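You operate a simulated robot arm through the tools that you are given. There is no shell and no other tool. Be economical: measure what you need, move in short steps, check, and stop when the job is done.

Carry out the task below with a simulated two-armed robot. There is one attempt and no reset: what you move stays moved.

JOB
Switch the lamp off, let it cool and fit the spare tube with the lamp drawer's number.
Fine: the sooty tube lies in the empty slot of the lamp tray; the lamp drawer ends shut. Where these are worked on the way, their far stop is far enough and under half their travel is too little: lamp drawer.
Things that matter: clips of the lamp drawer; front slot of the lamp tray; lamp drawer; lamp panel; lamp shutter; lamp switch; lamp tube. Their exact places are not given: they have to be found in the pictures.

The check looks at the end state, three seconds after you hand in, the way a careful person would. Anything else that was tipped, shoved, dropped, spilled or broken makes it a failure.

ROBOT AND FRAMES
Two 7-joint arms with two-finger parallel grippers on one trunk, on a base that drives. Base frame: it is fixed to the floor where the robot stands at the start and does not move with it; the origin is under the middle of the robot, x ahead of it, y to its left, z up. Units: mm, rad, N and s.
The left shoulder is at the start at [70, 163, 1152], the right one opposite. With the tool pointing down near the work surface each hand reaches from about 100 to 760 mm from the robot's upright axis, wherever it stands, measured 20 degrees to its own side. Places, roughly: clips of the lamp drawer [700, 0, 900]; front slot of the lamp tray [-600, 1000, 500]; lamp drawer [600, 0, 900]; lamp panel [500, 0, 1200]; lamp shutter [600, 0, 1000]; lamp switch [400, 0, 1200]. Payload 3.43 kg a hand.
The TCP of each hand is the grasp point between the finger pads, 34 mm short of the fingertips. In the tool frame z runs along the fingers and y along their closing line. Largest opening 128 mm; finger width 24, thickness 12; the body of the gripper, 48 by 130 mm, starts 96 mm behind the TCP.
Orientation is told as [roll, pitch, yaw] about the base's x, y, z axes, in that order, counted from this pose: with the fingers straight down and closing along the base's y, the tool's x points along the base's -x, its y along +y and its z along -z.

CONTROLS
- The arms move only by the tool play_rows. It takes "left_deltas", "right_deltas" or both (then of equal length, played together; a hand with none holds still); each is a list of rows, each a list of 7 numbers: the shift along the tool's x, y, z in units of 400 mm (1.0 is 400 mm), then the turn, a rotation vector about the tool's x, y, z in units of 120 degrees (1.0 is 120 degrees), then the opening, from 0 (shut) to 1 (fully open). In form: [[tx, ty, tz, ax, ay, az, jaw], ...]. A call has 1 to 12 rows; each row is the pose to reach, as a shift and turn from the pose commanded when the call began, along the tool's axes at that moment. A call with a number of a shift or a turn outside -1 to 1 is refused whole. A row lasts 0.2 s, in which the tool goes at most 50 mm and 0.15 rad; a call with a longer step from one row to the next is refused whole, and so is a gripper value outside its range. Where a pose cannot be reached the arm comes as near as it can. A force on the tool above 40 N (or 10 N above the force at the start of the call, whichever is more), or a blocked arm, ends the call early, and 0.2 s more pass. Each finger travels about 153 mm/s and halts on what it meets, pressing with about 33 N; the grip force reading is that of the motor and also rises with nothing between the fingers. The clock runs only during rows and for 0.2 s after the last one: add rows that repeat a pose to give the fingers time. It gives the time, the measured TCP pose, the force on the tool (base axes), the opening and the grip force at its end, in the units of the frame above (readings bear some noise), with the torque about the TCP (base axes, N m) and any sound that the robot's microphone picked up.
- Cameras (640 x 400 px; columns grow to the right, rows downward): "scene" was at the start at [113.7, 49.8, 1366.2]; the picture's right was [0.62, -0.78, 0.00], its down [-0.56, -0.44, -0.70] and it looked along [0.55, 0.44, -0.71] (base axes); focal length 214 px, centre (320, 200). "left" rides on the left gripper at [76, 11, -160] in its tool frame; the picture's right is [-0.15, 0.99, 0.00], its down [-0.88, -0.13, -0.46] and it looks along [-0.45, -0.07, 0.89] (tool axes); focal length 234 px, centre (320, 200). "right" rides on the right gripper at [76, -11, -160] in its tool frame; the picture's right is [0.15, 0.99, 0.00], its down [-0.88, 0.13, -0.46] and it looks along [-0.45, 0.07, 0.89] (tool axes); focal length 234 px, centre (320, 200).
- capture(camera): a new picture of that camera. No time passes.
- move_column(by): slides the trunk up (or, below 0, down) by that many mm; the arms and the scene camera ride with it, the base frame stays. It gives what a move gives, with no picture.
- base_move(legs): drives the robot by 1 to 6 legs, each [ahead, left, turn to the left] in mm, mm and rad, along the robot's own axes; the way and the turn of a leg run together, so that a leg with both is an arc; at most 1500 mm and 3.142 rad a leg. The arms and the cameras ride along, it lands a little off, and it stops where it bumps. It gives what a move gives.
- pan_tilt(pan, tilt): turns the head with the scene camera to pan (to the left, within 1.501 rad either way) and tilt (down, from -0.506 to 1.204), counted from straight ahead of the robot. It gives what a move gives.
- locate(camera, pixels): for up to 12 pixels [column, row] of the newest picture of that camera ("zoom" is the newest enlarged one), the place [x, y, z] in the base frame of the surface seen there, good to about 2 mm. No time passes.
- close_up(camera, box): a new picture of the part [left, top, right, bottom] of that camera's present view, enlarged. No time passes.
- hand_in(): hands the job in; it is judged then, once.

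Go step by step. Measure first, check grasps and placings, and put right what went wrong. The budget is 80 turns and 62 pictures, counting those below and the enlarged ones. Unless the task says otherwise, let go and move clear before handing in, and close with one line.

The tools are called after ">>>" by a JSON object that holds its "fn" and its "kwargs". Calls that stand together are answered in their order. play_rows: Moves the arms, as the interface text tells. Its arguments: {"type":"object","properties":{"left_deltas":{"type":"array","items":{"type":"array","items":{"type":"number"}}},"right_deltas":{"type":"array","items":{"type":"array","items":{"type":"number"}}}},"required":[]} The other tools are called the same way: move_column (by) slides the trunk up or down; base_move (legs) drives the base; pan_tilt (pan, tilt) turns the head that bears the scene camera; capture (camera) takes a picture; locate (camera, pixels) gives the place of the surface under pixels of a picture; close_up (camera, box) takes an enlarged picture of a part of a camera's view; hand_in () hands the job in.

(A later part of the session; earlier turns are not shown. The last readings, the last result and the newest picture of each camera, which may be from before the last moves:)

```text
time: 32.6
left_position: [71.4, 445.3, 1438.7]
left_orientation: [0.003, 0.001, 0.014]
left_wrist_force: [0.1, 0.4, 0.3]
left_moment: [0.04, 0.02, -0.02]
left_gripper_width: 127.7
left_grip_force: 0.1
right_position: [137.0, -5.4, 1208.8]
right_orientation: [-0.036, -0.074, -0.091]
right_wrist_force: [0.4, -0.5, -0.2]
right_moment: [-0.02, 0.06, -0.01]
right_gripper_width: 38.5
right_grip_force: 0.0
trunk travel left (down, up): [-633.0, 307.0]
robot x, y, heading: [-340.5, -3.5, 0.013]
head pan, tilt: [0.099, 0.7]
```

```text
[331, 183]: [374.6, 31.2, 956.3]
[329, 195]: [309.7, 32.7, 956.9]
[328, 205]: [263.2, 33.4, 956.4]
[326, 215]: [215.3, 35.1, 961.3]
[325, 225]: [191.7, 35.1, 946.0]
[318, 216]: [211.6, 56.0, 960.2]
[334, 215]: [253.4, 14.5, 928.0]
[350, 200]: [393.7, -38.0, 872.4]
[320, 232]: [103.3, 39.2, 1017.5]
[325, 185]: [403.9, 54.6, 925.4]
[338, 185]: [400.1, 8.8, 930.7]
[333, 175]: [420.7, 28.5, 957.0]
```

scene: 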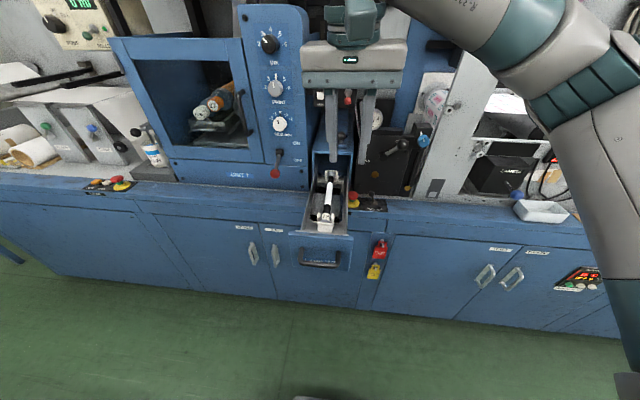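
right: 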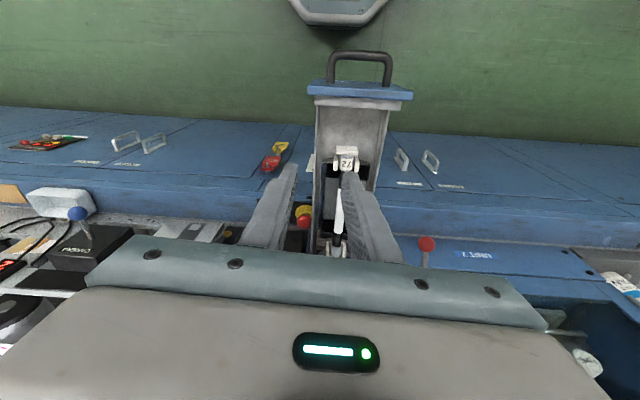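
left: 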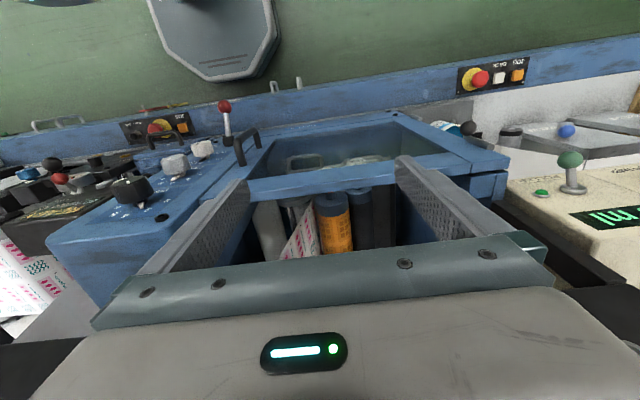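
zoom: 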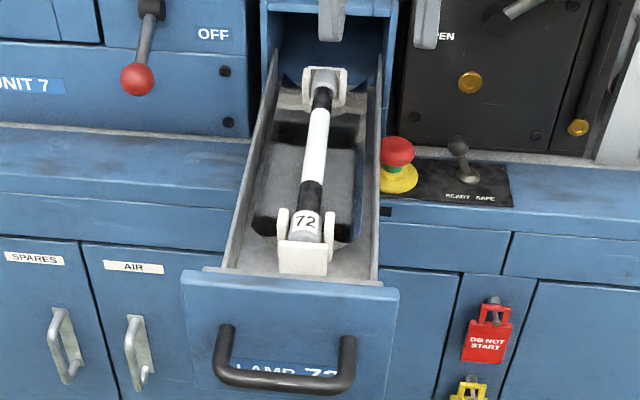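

The sooty tube (cap reading 72) lies along x at y≈33 with its top at z≈956, caps at x≈215 and 415. I'll measure the trough next to its middle to be sure the fingertips fit.

>>> {"fn": "locate", "kwargs": {"camera": "zoom", "pixels": [[280, 165], [295, 165], [335, 165], [350, 165], [270, 200], [340, 200], [315, 165], [308, 222], [324, 78], [252, 165], [370, 165], [285, 225]]}}

>>> {"fn": "close_up", "kwargs": {"camera": "right", "box": [290, 120, 410, 260]}}

```text
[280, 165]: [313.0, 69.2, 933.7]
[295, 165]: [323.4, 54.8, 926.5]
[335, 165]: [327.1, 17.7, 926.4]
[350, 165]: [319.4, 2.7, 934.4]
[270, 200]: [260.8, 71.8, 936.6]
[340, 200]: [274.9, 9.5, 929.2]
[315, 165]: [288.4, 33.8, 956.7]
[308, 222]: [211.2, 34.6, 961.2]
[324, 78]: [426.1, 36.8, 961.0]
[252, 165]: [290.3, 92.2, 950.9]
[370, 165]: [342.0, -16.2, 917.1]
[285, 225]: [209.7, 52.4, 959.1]
```

```text
2.86 times, centred on (350, 190) of right
```

zoom: 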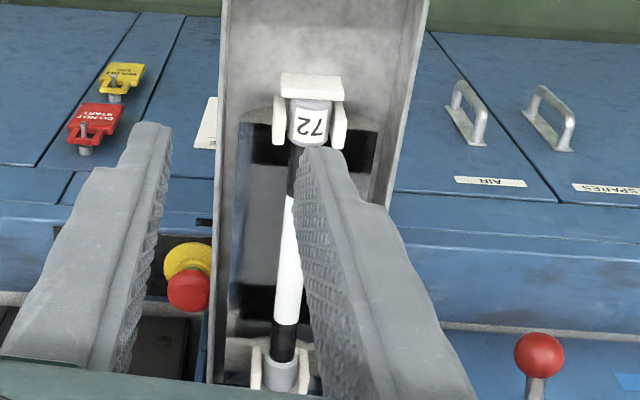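

The trough beside the tube rises to about z 931–934, so tips at ~936 fit. I'll straighten the hand and bring it above the tube's middle at x≈318, y≈33.5.

>>> {"fn": "play_rows", "kwargs": {"right_deltas": [[-0.069, 0.0255, 0.0713, -0.0172, 0.0353, -0.0435, 0.4], [-0.138, 0.051, 0.1425, -0.0172, 0.0353, -0.0435, 0.4], [-0.207, 0.0765, 0.2138, -0.0172, 0.0353, -0.0435, 0.4], [-0.276, 0.102, 0.285, -0.0172, 0.0353, -0.0435, 0.32], [-0.345, 0.1275, 0.3563, -0.0172, 0.0353, -0.0435, 0.32], [-0.414, 0.153, 0.4275, -0.0172, 0.0353, -0.0435, 0.32], [-0.414, 0.153, 0.4275, -0.0172, 0.0353, -0.0435, 0.32]]}}

>>> {"fn": "capture", "kwargs": {"camera": "right"}}

```text
time: 34.2
left_position: [69.0, 448.5, 1439.2]
left_orientation: [0.002, 0.0, 0.012]
left_wrist_force: [-0.5, -0.1, 0.5]
left_moment: [0.0, -0.01, 0.01]
left_gripper_width: 127.9
left_grip_force: 0.1
right_position: [319.4, 36.2, 1047.7]
right_orientation: [-0.004, 0.0, 0.0]
right_wrist_force: [-0.3, 0.5, 0.1]
right_moment: [-0.03, 0.02, 0.01]
right_gripper_width: 41.0
right_grip_force: 0.1
trunk travel left (down, up): [-633.0, 307.0]
robot x, y, heading: [-342.3, -3.5, 0.017]
head pan, tilt: [0.099, 0.7]
```

```text
24 pictures are left
```

right: 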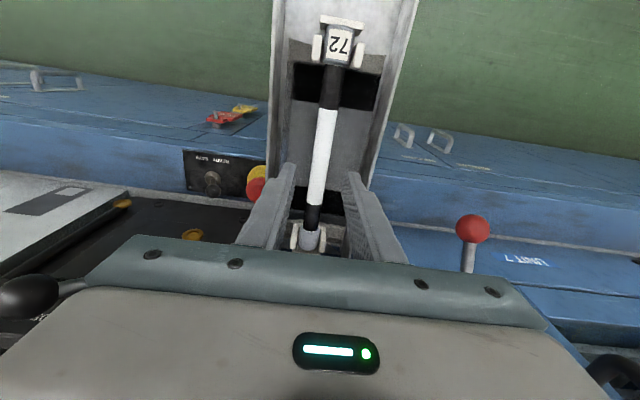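

The tube runs between the fingers. I'll lower to TCP z≈970 and close on it.

>>> {"fn": "play_rows", "kwargs": {"right_deltas": [[0, -0.006, 0.06, 0, 0, 0, 0.32], [0, -0.006, 0.12, 0, 0, 0, 0.32], [0, -0.006, 0.17, 0, 0, 0, 0.32], [0, -0.006, 0.194, 0, 0, 0, 0.32], [0, -0.006, 0.194, 0, 0, 0, 0], [0, -0.006, 0.194, 0, 0, 0, 0], [0, -0.006, 0.194, 0, 0, 0, 0]]}}

```text
time: 35.8
left_position: [69.4, 448.6, 1437.8]
left_orientation: [0.0, 0.0, 0.015]
left_wrist_force: [0.2, 0.2, -0.2]
left_moment: [0.0, 0.01, 0.03]
left_gripper_width: 127.9
left_grip_force: 0.0
right_position: [319.4, 35.1, 970.3]
right_orientation: [-0.004, 0.0, 0.001]
right_wrist_force: [1.8, 5.7, 0.4]
right_moment: [0.12, -0.15, 0.02]
right_gripper_width: 19.0
right_grip_force: 22.0
trunk travel left (down, up): [-633.0, 307.0]
robot x, y, heading: [-340.8, -3.5, 0.013]
head pan, tilt: [0.099, 0.7]
```

The fingers hold the tube at 19 mm. Lifting straight up.

>>> {"fn": "play_rows", "kwargs": {"right_deltas": [[0, 0, -0.02, 0, 0, 0, 0], [0, 0, -0.04, 0, 0, 0, 0], [0, 0, -0.07, 0, 0, 0, 0], [0, 0, -0.12, 0, 0, 0, 0], [0, 0, -0.2, 0, 0, 0, 0], [0, 0, -0.3, 0, 0, 0, 0], [0, 0, -0.3, 0, 0, 0, 0]]}}

>>> {"fn": "capture", "kwargs": {"camera": "right"}}

```text
time: 37.4
left_position: [70.6, 447.3, 1439.4]
left_orientation: [0.0, 0.002, 0.015]
left_wrist_force: [-0.1, 0.1, 0.5]
left_moment: [0.01, 0.02, -0.01]
left_gripper_width: 128.3
left_grip_force: 0.2
right_position: [320.5, 33.8, 1091.6]
right_orientation: [-0.003, 0.003, -0.001]
right_wrist_force: [-0.5, 0.2, -1.2]
right_moment: [0.0, 0.01, 0.02]
right_gripper_width: 19.2
right_grip_force: 22.4
trunk travel left (down, up): [-633.0, 307.0]
robot x, y, heading: [-341.0, -3.7, 0.016]
head pan, tilt: [0.099, 0.7]
```

```text
23 pictures are left
```

right: 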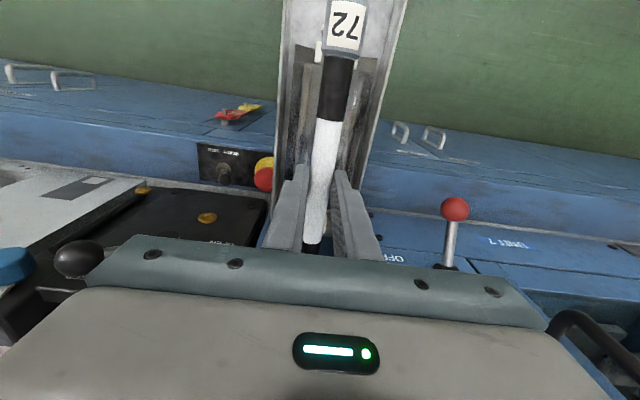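

The sooty tube is out and held. I'll bring it back toward the robot first, clear of the panel, then raise it to travel height.

>>> {"fn": "play_rows", "kwargs": {"right_deltas": [[0.03, 0, -0.05, 0, 0, 0, 0], [0.12, 0, -0.08, 0, 0, 0, 0], [0.24, 0, -0.09, 0, 0, 0, 0], [0.36, 0, -0.1, 0, 0, 0, 0], [0.48, 0, -0.12, 0, 0, 0, 0], [0.58, 0, -0.18, 0, 0, 0, 0], [0.64, -0.05, -0.26, 0, 0, 0, 0], [0.66, -0.1, -0.35, 0, 0, 0, 0], [0.66, -0.15, -0.45, 0, 0, 0, 0], [0.66, -0.2, -0.5, 0, 0, 0, 0], [0.66, -0.2, -0.5, 0, 0, 0, 0]]}}

>>> {"fn": "base_move", "kwargs": {"legs": [[0, 0, 1.571]]}}

>>> {"fn": "pan_tilt", "kwargs": {"pan": 0.6, "tilt": 0.75}}

>>> {"fn": "capture", "kwargs": {"camera": "scene"}}

```text
time: 39.8
left_position: [70.6, 448.7, 1437.9]
left_orientation: [0.0, 0.001, 0.015]
left_wrist_force: [0.0, -0.2, 0.3]
left_moment: [-0.04, 0.03, -0.01]
left_gripper_width: 128.0
left_grip_force: 0.1
right_position: [55.1, -44.6, 1290.9]
right_orientation: [-0.006, 0.002, -0.001]
right_wrist_force: [0.2, -0.2, -0.7]
right_moment: [-0.04, 0.03, 0.02]
right_gripper_width: 19.0
right_grip_force: 22.6
trunk travel left (down, up): [-633.0, 307.0]
robot x, y, heading: [-344.7, -3.9, 0.016]
head pan, tilt: [0.099, 0.7]
```

```text
time: 44.0
left_position: [-797.4, 404.3, 1438.4]
left_orientation: [0.001, -0.001, 1.594]
left_wrist_force: [-0.5, 0.1, 0.2]
left_moment: [-0.02, -0.02, -0.01]
left_gripper_width: 128.2
left_grip_force: 0.1
right_position: [-303.8, 393.9, 1290.3]
right_orientation: [-0.003, 0.001, 1.58]
right_wrist_force: [-0.4, -0.2, -0.1]
right_moment: [0.02, -0.01, 0.02]
right_gripper_width: 19.1
right_grip_force: 22.1
trunk travel left (down, up): [-633.0, 307.0]
robot x, y, heading: [-341.6, -4.4, 1.592]
head pan, tilt: [0.099, 0.7]
```

```text
time: 45.0
left_position: [-796.4, 403.6, 1438.7]
left_orientation: [-0.001, -0.001, 1.594]
left_wrist_force: [0.5, 1.0, -0.2]
left_moment: [0.01, -0.01, 0.01]
left_gripper_width: 127.8
left_grip_force: 0.1
right_position: [-303.5, 393.8, 1290.2]
right_orientation: [-0.002, -0.001, 1.578]
right_wrist_force: [0.5, 0.5, -0.9]
right_moment: [0.0, -0.03, 0.01]
right_gripper_width: 18.8
right_grip_force: 21.6
trunk travel left (down, up): [-633.0, 307.0]
robot x, y, heading: [-345.2, -5.0, 1.598]
head pan, tilt: [0.6, 0.75]
```

```text
22 pictures are left
```

scene: 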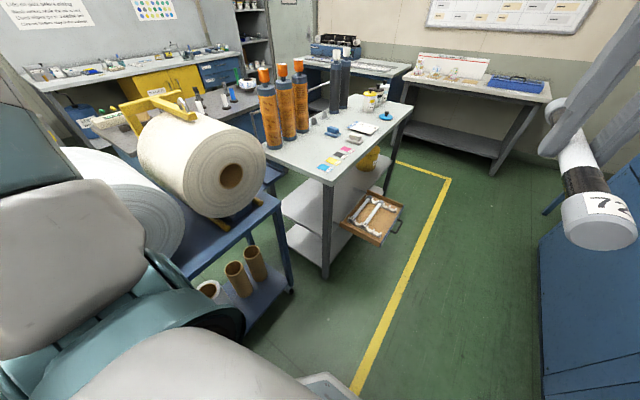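

I can see the tray at (375,218) beside the table, with a roll stand nearer at (290,280). I'll measure these to plan where the base can stand, and zoom on the tray.

>>> {"fn": "locate", "kwargs": {"camera": "scene", "pixels": [[291, 292], [280, 205], [255, 270], [326, 178], [411, 107], [327, 272], [376, 243], [400, 212], [395, 228], [222, 180], [344, 222]]}}

>>> {"fn": "close_up", "kwargs": {"camera": "scene", "box": [325, 180, 425, 255]}}

>>> {"fn": "locate", "kwargs": {"camera": "zoom", "pixels": [[188, 246], [252, 278], [300, 120], [365, 150], [330, 320], [270, 150], [175, 225]]}}

```text
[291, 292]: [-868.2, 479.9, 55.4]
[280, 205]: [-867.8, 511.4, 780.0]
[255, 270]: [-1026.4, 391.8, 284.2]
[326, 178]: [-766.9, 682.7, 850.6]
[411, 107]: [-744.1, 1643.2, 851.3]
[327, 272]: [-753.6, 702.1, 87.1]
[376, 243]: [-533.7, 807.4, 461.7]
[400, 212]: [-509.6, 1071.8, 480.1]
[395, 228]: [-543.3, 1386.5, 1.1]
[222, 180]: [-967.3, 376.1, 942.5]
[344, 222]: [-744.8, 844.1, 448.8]
```

```text
5.33 times, centred on (375, 218) of scene
```

zoom: 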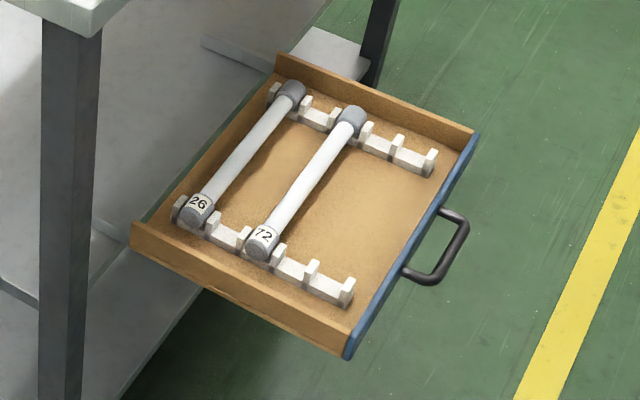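

```text
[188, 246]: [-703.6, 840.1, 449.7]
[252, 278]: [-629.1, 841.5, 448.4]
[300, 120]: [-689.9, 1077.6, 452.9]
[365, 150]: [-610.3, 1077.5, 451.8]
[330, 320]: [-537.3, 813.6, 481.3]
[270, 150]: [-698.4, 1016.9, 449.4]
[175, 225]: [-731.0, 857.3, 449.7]
```

The roll stand ends at x≈-868 and the table edge is at x≈-745, so I'll approach the tray facing -x with the robot near (-80, 850). First I turn here and slide over in safe space, then yaw the hand 90°.

>>> {"fn": "base_move", "kwargs": {"legs": [[0, 0, 1.545], [0, -450, 0], [-265, -405, 0]]}}

>>> {"fn": "play_rows", "kwargs": {"right_deltas": [[0, 0, 0, 0, 0, 0.068, 0], [0, 0, 0, 0, 0, 0.136, 0], [0, 0, 0, 0, 0, 0.204, 0], [0, 0, 0, 0, 0, 0.272, 0], [0, 0, 0, 0, 0, 0.34, 0], [0, 0, 0, 0, 0, 0.408, 0], [0, 0, 0, 0, 0, 0.476, 0], [0, 0, 0, 0, 0, 0.544, 0], [0, 0, 0, 0, 0, 0.612, 0], [0, 0, 0, 0, 0, 0.68, 0], [0, 0, 0, 0, 0, 0.75, 0], [0, 0, 0, 0, 0, 0.75, 0]]}}

>>> {"fn": "pan_tilt", "kwargs": {"pan": 0, "tilt": 1.0}}

>>> {"fn": "capture", "kwargs": {"camera": "scene"}}

```text
time: 54.0
left_position: [-493.7, 406.0, 1438.0]
left_orientation: [0.001, 0.0, 3.139]
left_wrist_force: [0.4, -0.7, -0.4]
left_moment: [0.0, -0.04, 0.01]
left_gripper_width: 128.3
left_grip_force: 0.1
right_position: [-471.8, 899.8, 1290.0]
right_orientation: [-0.002, 0.0, 3.125]
right_wrist_force: [0.2, 0.0, -0.9]
right_moment: [0.0, -0.01, 0.04]
right_gripper_width: 18.9
right_grip_force: 22.0
trunk travel left (down, up): [-633.0, 307.0]
robot x, y, heading: [-74.5, 851.4, 3.143]
head pan, tilt: [0.6, 0.75]
```

```text
time: 56.6
left_position: [-493.8, 406.4, 1438.8]
left_orientation: [0.0, 0.0, 3.14]
left_wrist_force: [0.2, 0.3, 0.1]
left_moment: [-0.01, -0.01, 0.01]
left_gripper_width: 127.9
left_grip_force: 0.1
right_position: [-471.3, 899.2, 1289.6]
right_orientation: [0.001, -0.003, 1.553]
right_wrist_force: [0.1, 0.4, -0.6]
right_moment: [0.01, 0.01, 0.02]
right_gripper_width: 18.8
right_grip_force: 22.3
trunk travel left (down, up): [-633.0, 307.0]
robot x, y, heading: [-75.4, 850.3, 3.139]
head pan, tilt: [0.6, 0.75]
```

```text
time: 57.6
left_position: [-492.9, 406.7, 1438.9]
left_orientation: [0.0, 0.0, 3.14]
left_wrist_force: [-0.4, 0.0, 0.0]
left_moment: [0.01, -0.02, 0.01]
left_gripper_width: 127.8
left_grip_force: 0.0
right_position: [-471.9, 898.0, 1290.2]
right_orientation: [-0.001, -0.005, 1.555]
right_wrist_force: [0.4, 0.5, -0.7]
right_moment: [0.01, -0.01, 0.01]
right_gripper_width: 18.9
right_grip_force: 21.8
trunk travel left (down, up): [-633.0, 307.0]
robot x, y, heading: [-74.6, 852.9, 3.137]
head pan, tilt: [0.0, 1.0]
```

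```text
20 pictures are left
```

scene: 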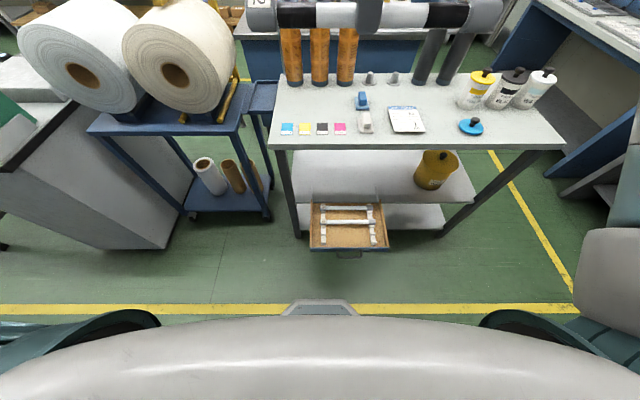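

The hand reached the 90° yaw with the label end at -y, matching the tray's tubes. I'll zoom on the tray and measure the posts and tubes.

>>> {"fn": "close_up", "kwargs": {"camera": "scene", "box": [300, 190, 400, 262]}}

```text
5.56 times, centred on (350, 226) of scene
```

zoom: 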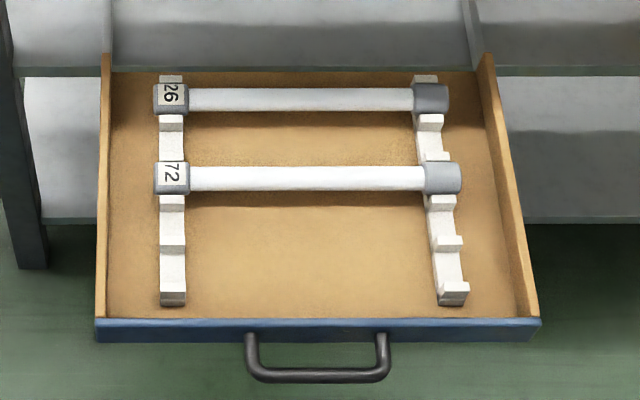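

>>> {"fn": "locate", "kwargs": {"camera": "zoom", "pixels": [[172, 198], [172, 240], [172, 293], [172, 258], [172, 275], [445, 241], [455, 287], [450, 265], [310, 178], [162, 178], [455, 177], [310, 98]]}}

>>> {"fn": "locate", "kwargs": {"camera": "zoom", "pixels": [[440, 200], [445, 220], [175, 220], [300, 270], [100, 280], [530, 280], [310, 322], [172, 125], [430, 120], [250, 66], [175, 178], [440, 178]]}}

```text
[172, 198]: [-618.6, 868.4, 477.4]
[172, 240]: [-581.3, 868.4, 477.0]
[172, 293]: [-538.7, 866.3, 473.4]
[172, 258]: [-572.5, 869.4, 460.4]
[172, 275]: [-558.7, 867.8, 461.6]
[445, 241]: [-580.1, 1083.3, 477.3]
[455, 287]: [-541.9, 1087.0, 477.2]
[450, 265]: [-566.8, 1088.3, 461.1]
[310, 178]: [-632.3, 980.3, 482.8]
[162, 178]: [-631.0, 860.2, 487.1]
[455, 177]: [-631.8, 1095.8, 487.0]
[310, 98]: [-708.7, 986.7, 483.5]
```

```text
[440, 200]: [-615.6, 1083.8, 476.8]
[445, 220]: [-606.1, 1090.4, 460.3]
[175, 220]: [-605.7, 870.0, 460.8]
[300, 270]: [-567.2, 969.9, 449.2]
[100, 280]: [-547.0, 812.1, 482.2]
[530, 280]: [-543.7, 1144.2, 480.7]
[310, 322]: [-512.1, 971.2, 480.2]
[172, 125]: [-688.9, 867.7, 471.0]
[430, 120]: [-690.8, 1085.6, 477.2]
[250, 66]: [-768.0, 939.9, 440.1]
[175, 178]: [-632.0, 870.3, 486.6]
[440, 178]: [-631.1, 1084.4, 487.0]
```

The empty front slot is centred at x≈-560 (posts at -581 and -540), y≈977; the spare 72 axis is at x≈-634 with top z≈483. I'll move the hand over the slot and lower the trunk 480 mm.

>>> {"fn": "play_rows", "kwargs": {"right_deltas": [[-0.065, 0.0745, 0, 0, 0, -0.0076, 0], [-0.13, 0.149, 0, 0, 0, -0.0076, 0], [-0.194, 0.2235, 0, 0, 0, -0.0076, 0], [-0.194, 0.2235, 0, 0, 0, -0.0076, 0]]}}

>>> {"fn": "move_column", "kwargs": {"by": -480}}

>>> {"fn": "capture", "kwargs": {"camera": "scene"}}

```text
time: 58.6
left_position: [-492.5, 406.3, 1439.4]
left_orientation: [-0.002, 0.001, 3.14]
left_wrist_force: [0.1, 0.0, 0.2]
left_moment: [0.02, -0.03, 0.01]
left_gripper_width: 127.6
left_grip_force: 0.1
right_position: [-560.5, 977.8, 1290.1]
right_orientation: [0.0, -0.004, 1.572]
right_wrist_force: [0.0, -0.8, -0.4]
right_moment: [-0.02, 0.02, 0.0]
right_gripper_width: 19.0
right_grip_force: 22.3
trunk travel left (down, up): [-633.0, 307.0]
robot x, y, heading: [-72.9, 854.3, 3.141]
head pan, tilt: [0.0, 1.0]
```

```text
refused: -480 is not a number from -400 to 400
```

```text
18 pictures are left
```

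scene: 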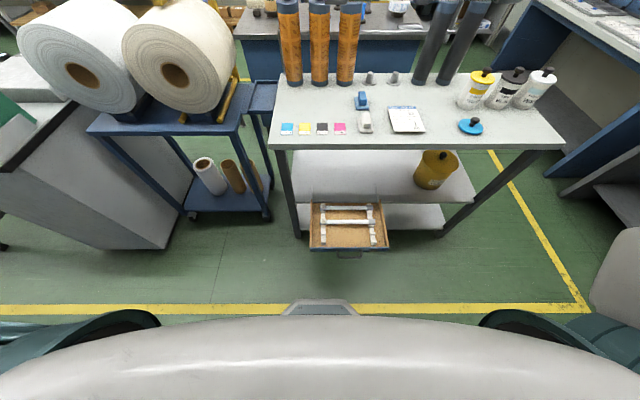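

>>> {"fn": "move_column", "kwargs": {"by": -400}}

>>> {"fn": "move_column", "kwargs": {"by": -100}}

>>> {"fn": "capture", "kwargs": {"camera": "right"}}

```text
time: 62.4
left_position: [-493.8, 405.9, 1038.6]
left_orientation: [0.0, 0.001, 3.139]
left_wrist_force: [-0.6, 0.2, -0.6]
left_moment: [-0.03, 0.03, -0.02]
left_gripper_width: 128.1
left_grip_force: 0.1
right_position: [-558.5, 979.3, 890.5]
right_orientation: [0.001, -0.004, 1.57]
right_wrist_force: [0.1, -0.5, -1.1]
right_moment: [0.01, 0.01, -0.01]
right_gripper_width: 18.9
right_grip_force: 22.3
trunk travel left (down, up): [-233.0, 707.0]
robot x, y, heading: [-75.2, 852.1, 3.138]
head pan, tilt: [0.0, 1.0]
```

```text
time: 63.7
left_position: [-493.7, 407.0, 939.9]
left_orientation: [0.001, 0.001, 3.14]
left_wrist_force: [-0.1, -0.8, -0.7]
left_moment: [0.01, -0.02, -0.01]
left_gripper_width: 127.9
left_grip_force: 0.1
right_position: [-558.7, 979.2, 789.8]
right_orientation: [-0.001, -0.002, 1.572]
right_wrist_force: [0.3, 0.0, 0.0]
right_moment: [-0.01, 0.02, 0.02]
right_gripper_width: 19.1
right_grip_force: 22.3
trunk travel left (down, up): [-133.0, 807.0]
robot x, y, heading: [-75.2, 855.2, 3.138]
head pan, tilt: [0.0, 1.0]
```

```text
17 pictures are left
```

right: 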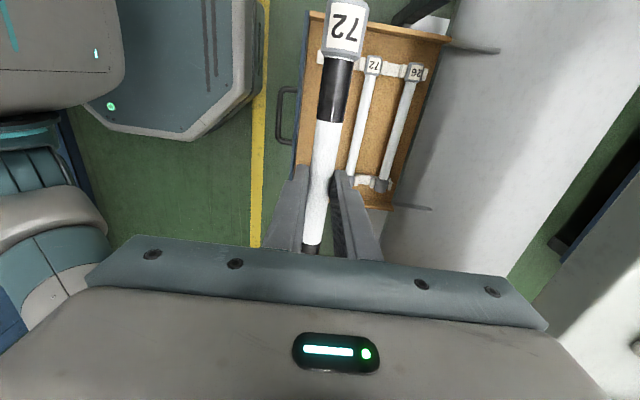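

The tube is aligned above the slot. I'll descend to about z 570 and check.

>>> {"fn": "play_rows", "kwargs": {"right_deltas": [[0.005, 0.004, 0.1, 0, 0, 0, 0], [0.005, 0.004, 0.2, 0, 0, 0, 0], [0.005, 0.004, 0.3, 0, 0, 0, 0], [0.005, 0.004, 0.4, 0, 0, 0, 0], [0.005, 0.004, 0.5, 0, 0, 0, 0], [0.005, 0.004, 0.6, 0, 0, 0, 0], [0.005, 0.004, 0.6, 0, 0, 0, 0]]}}

>>> {"fn": "close_up", "kwargs": {"camera": "scene", "box": [220, 100, 420, 260]}}

>>> {"fn": "capture", "kwargs": {"camera": "right"}}

```text
time: 65.3
left_position: [-494.1, 407.0, 938.2]
left_orientation: [-0.001, -0.001, 3.14]
left_wrist_force: [-0.1, -0.2, -0.1]
left_moment: [0.01, -0.01, 0.0]
left_gripper_width: 128.1
left_grip_force: 0.0
right_position: [-561.3, 977.4, 549.5]
right_orientation: [0.001, -0.002, 1.571]
right_wrist_force: [-0.9, -0.4, 0.4]
right_moment: [-0.01, -0.02, 0.0]
right_gripper_width: 19.0
right_grip_force: 21.9
trunk travel left (down, up): [-133.0, 807.0]
robot x, y, heading: [-72.8, 852.2, 3.141]
head pan, tilt: [0.0, 1.0]
```

```text
2.50 times, centred on (320, 180) of scene
```

zoom: 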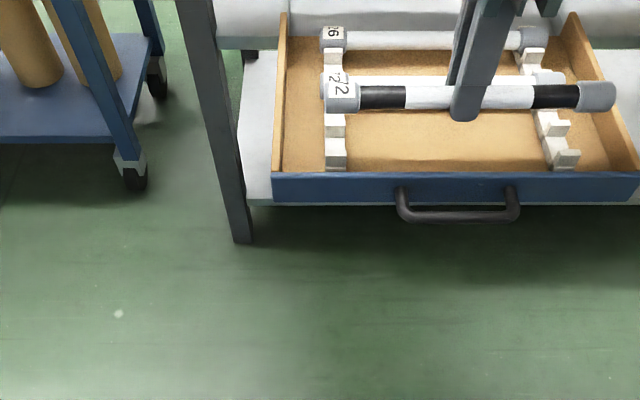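

```text
15 pictures are left
```

right: 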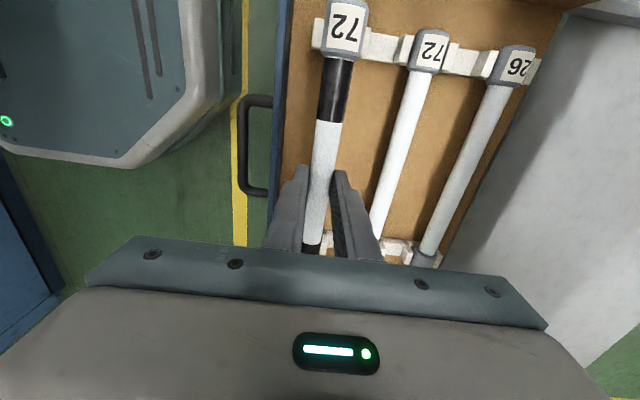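

The sooty tube sits over the front slot. Lowering 51 mm, then opening the jaws.

>>> {"fn": "play_rows", "kwargs": {"right_deltas": [[0, 0, 0.04, 0, 0, 0, 0], [0, 0, 0.08, 0, 0, 0, 0], [0, 0, 0.11, 0, 0, 0, 0], [0, 0, 0.129, 0, 0, 0, 0], [0, 0, 0.129, 0, 0, 0, 0]]}}

>>> {"fn": "close_up", "kwargs": {"camera": "right", "box": [220, 0, 560, 260]}}

```text
time: 66.5
left_position: [-492.8, 407.5, 938.5]
left_orientation: [0.0, 0.0, 3.14]
left_wrist_force: [0.3, 0.3, 0.0]
left_moment: [-0.01, -0.02, -0.02]
left_gripper_width: 128.0
left_grip_force: 0.0
right_position: [-559.8, 977.2, 499.5]
right_orientation: [0.001, -0.004, 1.571]
right_wrist_force: [0.0, -1.2, -0.5]
right_moment: [0.03, -0.03, -0.02]
right_gripper_width: 18.9
right_grip_force: 22.0
trunk travel left (down, up): [-133.0, 807.0]
robot x, y, heading: [-74.5, 858.9, 3.142]
head pan, tilt: [0.0, 1.0]
```

```text
1.54 times, centred on (390, 130) of right
```

zoom: 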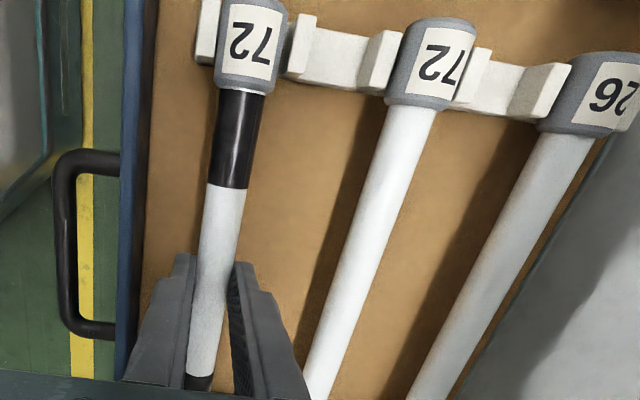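

The cap sits between its posts. I'll lower 2 mm more, open and lift clear.

>>> {"fn": "play_rows", "kwargs": {"right_deltas": [[0, 0, 0.006, 0, 0, 0, 0], [0, 0, 0.006, 0, 0, 0, 0.15], [0, 0, 0.006, 0, 0, 0, 0.3], [0, 0, 0.006, 0, 0, 0, 0.32], [0, 0, -0.05, 0, 0, 0, 0.32], [0, 0, -0.12, 0, 0, 0, 0.32], [0, 0, -0.18, 0, 0, 0, 0.32]]}}

>>> {"fn": "close_up", "kwargs": {"camera": "scene", "box": [280, 90, 440, 190]}}

>>> {"fn": "locate", "kwargs": {"camera": "zoom", "pixels": [[160, 130], [200, 130], [420, 130], [100, 60], [550, 60], [200, 65], [180, 175], [550, 170], [200, 90], [200, 110]]}}

```text
time: 68.1
left_position: [-493.2, 407.0, 937.9]
left_orientation: [0.001, 0.001, 3.14]
left_wrist_force: [0.5, 0.7, 1.1]
left_moment: [0.01, -0.01, 0.01]
left_gripper_width: 127.8
left_grip_force: 0.1
right_position: [-560.3, 976.9, 570.5]
right_orientation: [0.0, -0.003, 1.571]
right_wrist_force: [0.4, -0.3, 0.4]
right_moment: [0.02, -0.04, 0.02]
right_gripper_width: 41.0
right_grip_force: 0.2
trunk travel left (down, up): [-133.0, 807.0]
robot x, y, heading: [-73.0, 852.3, 3.14]
head pan, tilt: [0.0, 1.0]
```

```text
4.00 times, centred on (360, 140) of scene
```

zoom: 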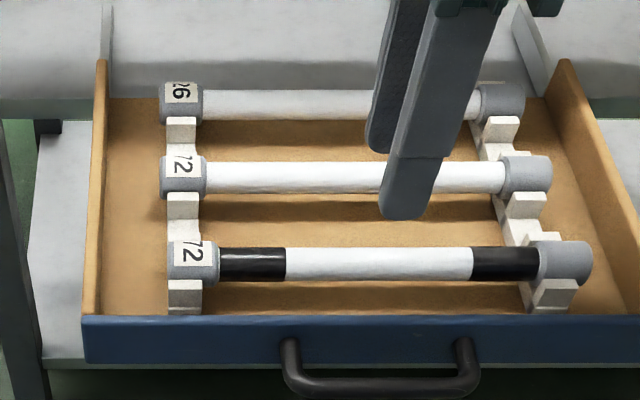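

```text
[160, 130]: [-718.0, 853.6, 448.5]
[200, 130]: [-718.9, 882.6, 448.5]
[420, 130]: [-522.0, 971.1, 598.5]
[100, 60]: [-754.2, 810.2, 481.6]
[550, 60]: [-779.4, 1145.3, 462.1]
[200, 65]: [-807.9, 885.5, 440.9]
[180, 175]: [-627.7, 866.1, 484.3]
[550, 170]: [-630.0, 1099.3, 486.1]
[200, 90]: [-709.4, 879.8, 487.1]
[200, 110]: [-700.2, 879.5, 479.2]
```

The sooty tube rests in the front slot. Now I'll shift to the spare 72 at x≈-634, lower and grip it.

>>> {"fn": "play_rows", "kwargs": {"right_deltas": [[0, 0.09, 0, 0, 0, 0, 0.32], [0, 0.184, 0, 0, 0, 0, 0.32], [0, 0.184, 0.06, 0, 0, 0, 0.32], [0, 0.184, 0.12, 0, 0, 0, 0.32], [0, 0.184, 0.16, 0, 0, 0, 0.32], [0, 0.184, 0.184, 0, 0, 0, 0.32], [0, 0.184, 0.184, 0, 0, 0, 0.1], [0, 0.184, 0.184, 0, 0, 0, 0], [0, 0.184, 0.184, 0, 0, 0, 0], [0, 0.184, 0.184, 0, 0, 0, 0]]}}

```text
time: 70.3
left_position: [-493.5, 406.7, 939.3]
left_orientation: [-0.002, 0.0, 3.14]
left_wrist_force: [-0.3, 0.3, 0.5]
left_moment: [0.02, 0.0, -0.02]
left_gripper_width: 128.1
left_grip_force: 0.0
right_position: [-635.1, 976.7, 496.9]
right_orientation: [0.002, -0.004, 1.57]
right_wrist_force: [-9.3, 0.3, 2.8]
right_moment: [0.04, 0.17, -0.01]
right_gripper_width: 18.8
right_grip_force: 22.1
trunk travel left (down, up): [-133.0, 807.0]
robot x, y, heading: [-73.2, 852.6, 3.139]
head pan, tilt: [0.0, 1.0]
```

The spare is gripped at 18.8 mm. Lifting it straight up.

>>> {"fn": "play_rows", "kwargs": {"right_deltas": [[0, 0, -0.03, 0, 0, 0, 0], [0, 0, -0.07, 0, 0, 0, 0], [0, 0, -0.14, 0, 0, 0, 0], [0, -0.03, -0.25, 0, 0, 0, 0], [0, -0.1, -0.35, 0, 0, 0, 0], [0, -0.18, -0.45, 0, 0, 0, 0], [0, -0.18, -0.55, 0, 0, 0, 0], [0, -0.18, -0.6, 0, 0, 0, 0], [0, -0.18, -0.6, 0, 0, 0, 0]]}}

>>> {"fn": "capture", "kwargs": {"camera": "right"}}

```text
refused: row 6 steps farther than a row can; nothing moved
```

```text
12 pictures are left
```

right: 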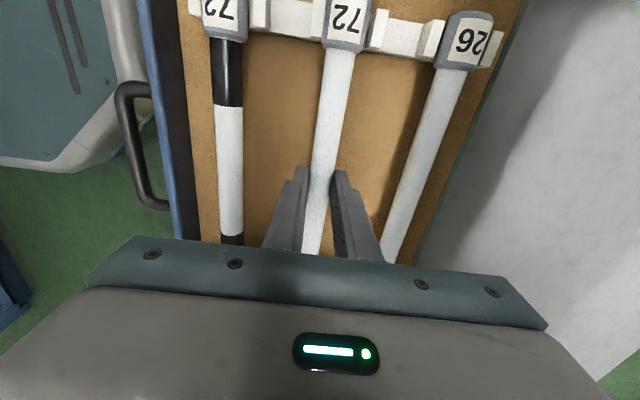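

The picture confirms the middle tube (72) is in the grip. Lifting with smaller steps, then raising the trunk.

>>> {"fn": "play_rows", "kwargs": {"right_deltas": [[0, 0, -0.03, 0, 0, 0, 0], [0, 0, -0.07, 0, 0, 0, 0], [0, 0, -0.14, 0, 0, 0, 0], [0, -0.03, -0.24, 0, 0, 0, 0], [0, -0.08, -0.34, 0, 0, 0, 0], [0, -0.14, -0.44, 0, 0, 0, 0], [0, -0.18, -0.54, 0, 0, 0, 0], [0, -0.18, -0.6, 0, 0, 0, 0], [0, -0.18, -0.6, 0, 0, 0, 0]]}}

>>> {"fn": "move_column", "kwargs": {"by": 400}}

>>> {"fn": "move_column", "kwargs": {"by": 100}}

>>> {"fn": "play_rows", "kwargs": {"right_deltas": [[0.05, -0.05, 0, 0, 0, -0.068, 0], [0.1, -0.1, 0, 0, 0, -0.136, 0], [0.15, -0.15, 0, 0, 0, -0.204, 0], [0.19, -0.2, 0, 0, 0, -0.272, 0], [0.19, -0.22, 0, 0, 0, -0.34, 0], [0.19, -0.22, 0, 0, 0, -0.408, 0], [0.19, -0.22, 0, 0, 0, -0.476, 0], [0.19, -0.22, 0, 0, 0, -0.544, 0], [0.19, -0.22, 0, 0, 0, -0.612, 0], [0.19, -0.22, 0, 0, 0, -0.68, 0], [0.19, -0.22, 0, 0, 0, -0.75, 0], [0.19, -0.22, 0, 0, 0, -0.75, 0]]}}

>>> {"fn": "capture", "kwargs": {"camera": "right"}}

```text
time: 72.3
left_position: [-492.9, 406.1, 939.7]
left_orientation: [-0.001, 0.001, 3.14]
left_wrist_force: [-0.5, -0.9, 0.3]
left_moment: [-0.01, 0.01, 0.03]
left_gripper_width: 128.0
left_grip_force: 0.0
right_position: [-561.6, 978.6, 735.9]
right_orientation: [-0.002, -0.004, 1.572]
right_wrist_force: [-0.7, 0.1, -0.5]
right_moment: [0.02, -0.01, -0.03]
right_gripper_width: 19.0
right_grip_force: 22.3
trunk travel left (down, up): [-133.0, 807.0]
robot x, y, heading: [-69.8, 855.5, 3.141]
head pan, tilt: [0.0, 1.0]
```

```text
time: 76.2
left_position: [-493.2, 406.2, 1338.0]
left_orientation: [0.002, 0.001, 3.139]
left_wrist_force: [-0.3, 0.1, 0.9]
left_moment: [-0.01, 0.0, 0.02]
left_gripper_width: 127.6
left_grip_force: 0.0
right_position: [-563.0, 977.5, 1136.3]
right_orientation: [-0.001, -0.004, 1.571]
right_wrist_force: [-0.1, -0.1, -0.2]
right_moment: [0.01, 0.04, -0.01]
right_gripper_width: 19.0
right_grip_force: 21.8
trunk travel left (down, up): [-533.0, 407.0]
robot x, y, heading: [-72.6, 854.1, 3.14]
head pan, tilt: [0.0, 1.0]
```

```text
time: 77.5
left_position: [-492.5, 406.0, 1437.4]
left_orientation: [-0.002, -0.001, 3.14]
left_wrist_force: [0.7, 0.0, 0.5]
left_moment: [0.01, -0.01, -0.02]
left_gripper_width: 127.8
left_grip_force: 0.0
right_position: [-562.1, 977.1, 1236.3]
right_orientation: [0.0, -0.002, 1.571]
right_wrist_force: [-0.3, 0.7, -0.2]
right_moment: [0.01, -0.03, 0.0]
right_gripper_width: 18.7
right_grip_force: 22.2
trunk travel left (down, up): [-633.0, 307.0]
robot x, y, heading: [-72.2, 851.6, 3.142]
head pan, tilt: [0.0, 1.0]
```

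```text
time: 80.1
left_position: [-492.9, 405.8, 1439.3]
left_orientation: [0.001, 0.002, 3.141]
left_wrist_force: [0.6, -0.1, 0.4]
left_moment: [-0.01, 0.0, 0.04]
left_gripper_width: 128.0
left_grip_force: 0.1
right_position: [-474.4, 900.8, 1236.6]
right_orientation: [-0.003, -0.001, -3.139]
right_wrist_force: [0.3, -0.4, -0.9]
right_moment: [0.02, 0.01, 0.0]
right_gripper_width: 19.0
right_grip_force: 22.8
trunk travel left (down, up): [-633.0, 307.0]
robot x, y, heading: [-73.5, 853.0, 3.138]
head pan, tilt: [0.0, 1.0]
```

```text
11 pictures are left
```

right: 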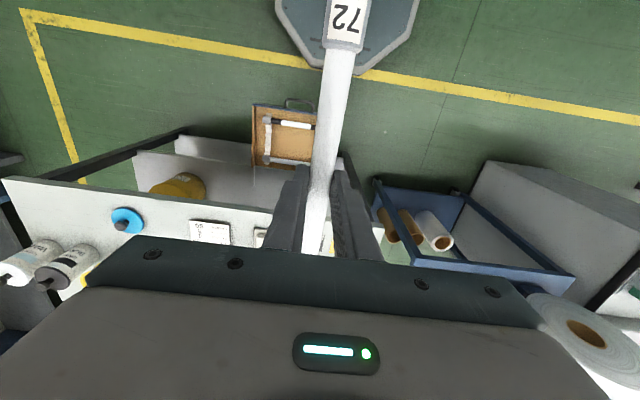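

The spare 72 is held with its label end toward the robot. Retracing the path back to in front of the lamp drawer.

>>> {"fn": "base_move", "kwargs": {"legs": [[265, 405, 0], [0, 452, 0], [0, 0, -3.138]]}}

>>> {"fn": "pan_tilt", "kwargs": {"pan": 0.1, "tilt": 0.8}}

>>> {"fn": "close_up", "kwargs": {"camera": "scene", "box": [260, 100, 400, 260]}}

```text
time: 92.7
left_position: [74.1, 433.6, 1438.9]
left_orientation: [0.0, 0.0, -0.001]
left_wrist_force: [1.1, 0.0, -1.0]
left_moment: [0.02, 0.0, 0.0]
left_gripper_width: 127.9
left_grip_force: 0.1
right_position: [55.3, -62.9, 1235.9]
right_orientation: [-0.003, 0.0, 0.001]
right_wrist_force: [-0.3, -0.2, -1.4]
right_moment: [0.01, -0.03, -0.03]
right_gripper_width: 18.9
right_grip_force: 22.2
trunk travel left (down, up): [-633.0, 307.0]
robot x, y, heading: [-341.0, -13.5, -0.0]
head pan, tilt: [0.0, 1.0]
```

```text
time: 93.4
left_position: [74.2, 433.1, 1438.2]
left_orientation: [0.0, -0.001, -0.001]
left_wrist_force: [-0.2, 0.0, -0.4]
left_moment: [-0.01, 0.0, -0.03]
left_gripper_width: 127.6
left_grip_force: 0.1
right_position: [55.6, -61.0, 1237.3]
right_orientation: [-0.004, -0.002, 0.002]
right_wrist_force: [-0.8, -0.5, -0.3]
right_moment: [0.02, -0.04, 0.03]
right_gripper_width: 19.0
right_grip_force: 22.0
trunk travel left (down, up): [-633.0, 307.0]
robot x, y, heading: [-347.4, -14.8, -0.0]
head pan, tilt: [0.099, 0.799]
```

```text
2.50 times, centred on (330, 180) of scene
```

zoom: 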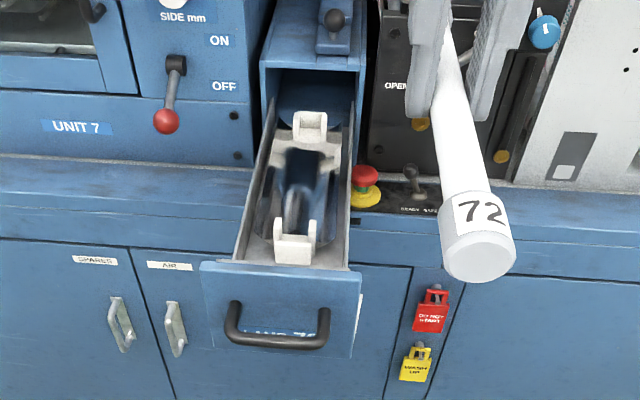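

The empty clips are visible: front posts at zoom (279,225)/(310,228), rear at (298,120)/(325,120). Measuring them to confirm the drop point.

>>> {"fn": "locate", "kwargs": {"camera": "zoom", "pixels": [[279, 222], [310, 222], [294, 240], [297, 118], [323, 118], [309, 115], [310, 136], [293, 262], [294, 232]]}}

```text
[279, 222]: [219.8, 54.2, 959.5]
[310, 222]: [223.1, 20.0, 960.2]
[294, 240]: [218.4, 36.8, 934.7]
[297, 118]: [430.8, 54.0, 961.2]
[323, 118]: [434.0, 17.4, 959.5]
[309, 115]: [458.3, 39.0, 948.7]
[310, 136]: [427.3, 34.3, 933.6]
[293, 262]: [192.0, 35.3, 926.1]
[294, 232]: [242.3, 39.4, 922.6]
```

Clip centres are at x≈221 and 431 (mid 326) and y≈36.5. I'll bring the tube to just above the clips at x≈325, y≈36.

>>> {"fn": "play_rows", "kwargs": {"right_deltas": [[-0.084, 0.03, 0.049, 0, 0, 0, 0], [-0.168, 0.06, 0.098, 0, 0, 0, 0], [-0.253, 0.09, 0.147, 0, 0, 0, 0], [-0.337, 0.12, 0.196, 0, 0, 0, 0], [-0.421, 0.15, 0.245, 0, 0, 0, 0], [-0.505, 0.181, 0.294, 0, 0, 0, 0], [-0.589, 0.211, 0.343, 0, 0, 0, 0], [-0.673, 0.241, 0.392, 0, 0, 0, 0], [-0.673, 0.241, 0.392, 0, 0, 0, 0], [-0.673, 0.241, 0.392, 0, 0, 0, 0]]}}

>>> {"fn": "close_up", "kwargs": {"camera": "scene", "box": [260, 100, 400, 260]}}

```text
time: 95.6
left_position: [74.2, 433.4, 1438.8]
left_orientation: [0.001, 0.0, -0.002]
left_wrist_force: [-0.6, -1.0, 0.1]
left_moment: [-0.01, -0.01, 0.04]
left_gripper_width: 127.9
left_grip_force: 0.0
right_position: [324.1, 35.7, 1078.7]
right_orientation: [-0.003, 0.001, 0.001]
right_wrist_force: [0.6, -0.3, -1.0]
right_moment: [0.01, -0.01, -0.01]
right_gripper_width: 18.9
right_grip_force: 22.4
trunk travel left (down, up): [-633.0, 307.0]
robot x, y, heading: [-341.8, -11.6, -0.0]
head pan, tilt: [0.099, 0.799]
```

```text
2.50 times, centred on (330, 180) of scene
```

zoom: 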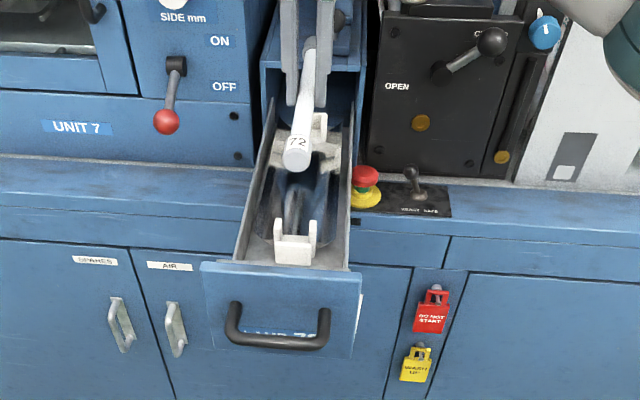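

>>> {"fn": "locate", "kwargs": {"camera": "zoom", "pixels": [[295, 160], [296, 155], [298, 142], [302, 100], [293, 240], [294, 248]]}}

```text
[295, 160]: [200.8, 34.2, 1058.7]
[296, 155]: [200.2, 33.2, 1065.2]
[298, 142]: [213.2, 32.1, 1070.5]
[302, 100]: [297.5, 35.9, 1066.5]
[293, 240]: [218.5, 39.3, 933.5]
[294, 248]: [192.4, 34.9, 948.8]
```

The tube's front end is at x≈200.5 and the front stop's outer face at 192, so I'll shift 4 mm inward and lower it into the clips.

>>> {"fn": "play_rows", "kwargs": {"right_deltas": [[-0.01, 0.001, 0.06, 0, 0, 0, 0], [-0.01, 0.001, 0.12, 0, 0, 0, 0], [-0.01, 0.001, 0.18, 0, 0, 0, 0], [-0.01, 0.001, 0.22, 0, 0, 0, 0], [-0.01, 0.001, 0.25, 0, 0, 0, 0], [-0.01, 0.001, 0.27, 0, 0, 0, 0], [-0.01, 0.001, 0.27, 0, 0, 0, 0]]}}

>>> {"fn": "close_up", "kwargs": {"camera": "scene", "box": [290, 130, 360, 220]}}

```text
time: 97.2
left_position: [74.4, 433.2, 1439.8]
left_orientation: [-0.001, -0.001, -0.002]
left_wrist_force: [0.9, -0.2, 0.1]
left_moment: [0.03, 0.0, 0.0]
left_gripper_width: 128.1
left_grip_force: 0.0
right_position: [329.0, 34.9, 969.6]
right_orientation: [-0.004, 0.0, 0.001]
right_wrist_force: [-0.9, 2.4, 0.1]
right_moment: [0.05, -0.1, -0.05]
right_gripper_width: 18.8
right_grip_force: 22.8
trunk travel left (down, up): [-633.0, 307.0]
robot x, y, heading: [-347.7, -12.6, -0.003]
head pan, tilt: [0.099, 0.799]
```

```text
4.44 times, centred on (325, 175) of scene
```

zoom: 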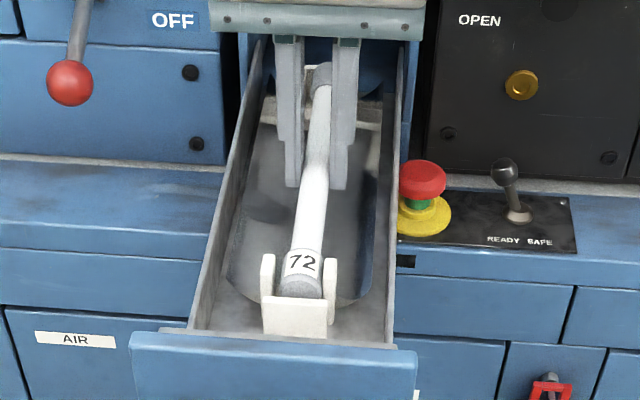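

The tube sits in both clips. I'll open the jaws and lift away.

>>> {"fn": "play_rows", "kwargs": {"right_deltas": [[0, 0, 0, 0, 0, 0, 0.15], [0, 0, 0, 0, 0, 0, 0.32], [0, 0, 0, 0, 0, 0, 0.32], [0, 0, -0.08, 0, 0, 0, 0.32], [0.02, 0, -0.18, 0, 0, 0, 0.32], [0.1, 0, -0.26, 0, 0, 0, 0.32], [0.2, 0, -0.3, 0, 0, 0, 0.32], [0.3, 0, -0.34, 0, 0, 0, 0.2], [0.4, 0, -0.36, 0, 0, 0, 0.1], [0.5, 0, -0.36, 0, 0, 0, 0], [0.6, 0, -0.36, 0, 0, 0, 0], [0.68, 0, -0.36, 0, 0, 0, 0]]}}

>>> {"fn": "close_up", "kwargs": {"camera": "scene", "box": [280, 120, 370, 250]}}

>>> {"fn": "locate", "kwargs": {"camera": "zoom", "pixels": [[300, 200], [315, 150], [330, 100], [300, 240], [285, 350]]}}

```text
time: 99.8
left_position: [74.1, 433.8, 1438.7]
left_orientation: [0.0, 0.0, -0.004]
left_wrist_force: [-0.4, -1.1, -0.1]
left_moment: [0.0, -0.02, 0.01]
left_gripper_width: 127.9
left_grip_force: 0.0
right_position: [55.7, 35.3, 1117.0]
right_orientation: [-0.004, -0.001, 0.001]
right_wrist_force: [0.1, 0.0, -0.2]
right_moment: [-0.02, -0.01, -0.01]
right_gripper_width: 0.0
right_grip_force: 33.1
trunk travel left (down, up): [-633.0, 307.0]
robot x, y, heading: [-350.3, -15.8, 0.002]
head pan, tilt: [0.099, 0.799]
```

```text
3.08 times, centred on (325, 185) of scene
```

zoom: 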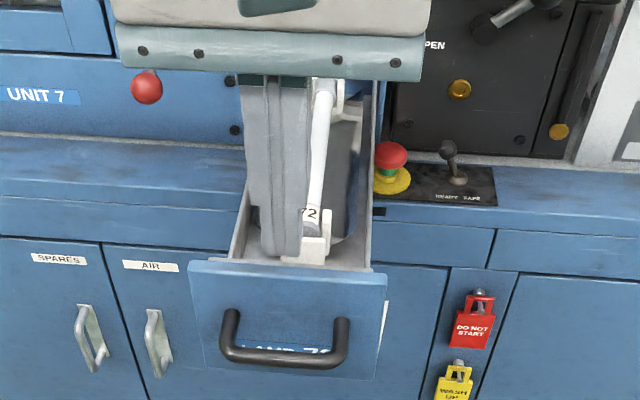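

```text
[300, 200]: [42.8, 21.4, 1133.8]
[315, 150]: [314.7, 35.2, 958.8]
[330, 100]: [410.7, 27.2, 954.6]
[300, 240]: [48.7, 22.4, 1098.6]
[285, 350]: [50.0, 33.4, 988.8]
```

The spare sits in the clips (top z≈959). To shut the drawer without touching the panel's switch, I'll tilt the closed hand 45° forward and push on the plate above the handle; first tilt and draw back.

>>> {"fn": "play_rows", "kwargs": {"right_deltas": [[0.01, 0, -0.01, 0, -0.0625, 0, 0], [0.02, 0, -0.02, 0, -0.125, 0, 0], [0.035, 0, -0.02, 0, -0.1875, 0, 0], [0.05, 0, -0.02, 0, -0.25, 0, 0], [0.065, 0, -0.02, 0, -0.3125, 0, 0], [0.075, 0, -0.02, 0, -0.375, 0, 0], [0.075, 0, -0.02, 0, -0.375, 0, 0]]}}

>>> {"fn": "close_up", "kwargs": {"camera": "right", "box": [200, 0, 440, 200]}}

```text
time: 101.4
left_position: [76.0, 432.4, 1439.4]
left_orientation: [0.0, 0.0, 0.0]
left_wrist_force: [-0.6, 0.0, -0.3]
left_moment: [0.04, 0.03, 0.0]
left_gripper_width: 128.2
left_grip_force: 0.0
right_position: [27.2, 34.5, 1122.2]
right_orientation: [-0.004, -0.786, 0.004]
right_wrist_force: [-0.5, 0.3, 0.1]
right_moment: [0.01, 0.02, -0.04]
right_gripper_width: 0.2
right_grip_force: 33.1
trunk travel left (down, up): [-633.0, 307.0]
robot x, y, heading: [-347.7, -10.3, -0.0]
head pan, tilt: [0.099, 0.799]
```

```text
2.00 times, centred on (320, 100) of right
```

zoom: 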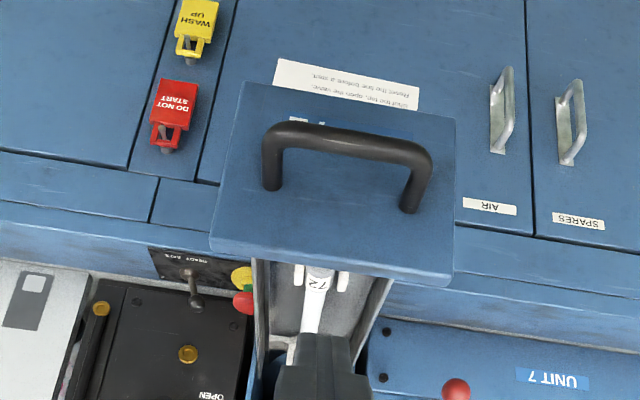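

The hand is behind the plate, level with its centre. I'll lower to z≈1033 (above the bar) and start pushing slowly.

>>> {"fn": "play_rows", "kwargs": {"right_deltas": [[0.055, 0.003, 0.055, 0, 0, 0, 0], [0.11, 0.006, 0.11, 0, 0, 0, 0], [0.157, 0.006, 0.157, 0, 0, 0, 0], [0.135, 0.006, 0.179, 0, 0, 0, 0], [0.104, 0.006, 0.21, 0, 0, 0, 0], [0.06, 0.006, 0.254, 0, 0, 0, 0], [0.016, 0.006, 0.298, 0, 0, 0, 0], [-0.028, 0.006, 0.342, 0, 0, 0, 0], [-0.072, 0.006, 0.386, 0, 0, 0, 0], [-0.116, 0.006, 0.43, 0, 0, 0, 0], [-0.16, 0.006, 0.474, 0, 0, 0, 0]]}}

>>> {"fn": "capture", "kwargs": {"camera": "scene"}}

```text
time: 103.8
left_position: [75.8, 433.6, 1438.6]
left_orientation: [-0.001, 0.002, -0.001]
left_wrist_force: [0.6, 0.2, 0.9]
left_moment: [0.0, 0.0, -0.01]
left_gripper_width: 127.9
left_grip_force: 0.0
right_position: [205.6, 36.7, 1034.9]
right_orientation: [-0.005, -0.786, 0.003]
right_wrist_force: [-0.1, 0.3, 0.1]
right_moment: [0.0, -0.03, 0.01]
right_gripper_width: 0.0
right_grip_force: 33.3
trunk travel left (down, up): [-633.0, 307.0]
robot x, y, heading: [-344.8, -10.9, -0.001]
head pan, tilt: [0.099, 0.799]
```

```text
5 pictures are left
```

scene: 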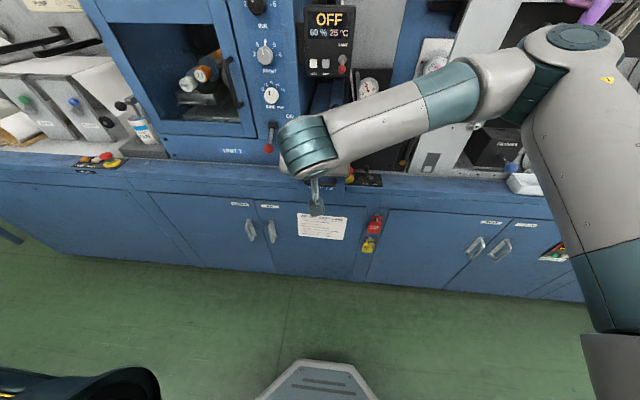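

The contact force reads near zero, so I'll verify with the right camera that the plate is being pushed and not overridden.

>>> {"fn": "capture", "kwargs": {"camera": "right"}}

```text
4 pictures are left
```

right: 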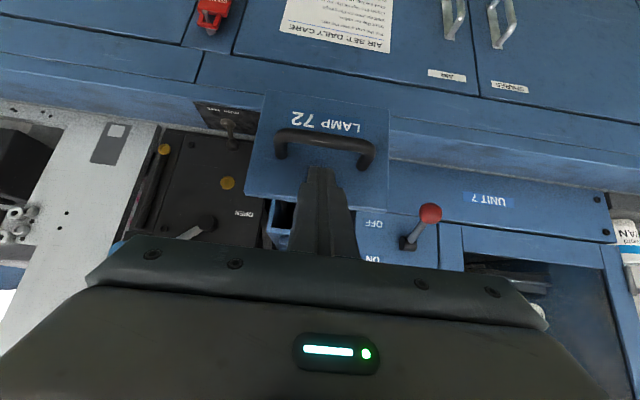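

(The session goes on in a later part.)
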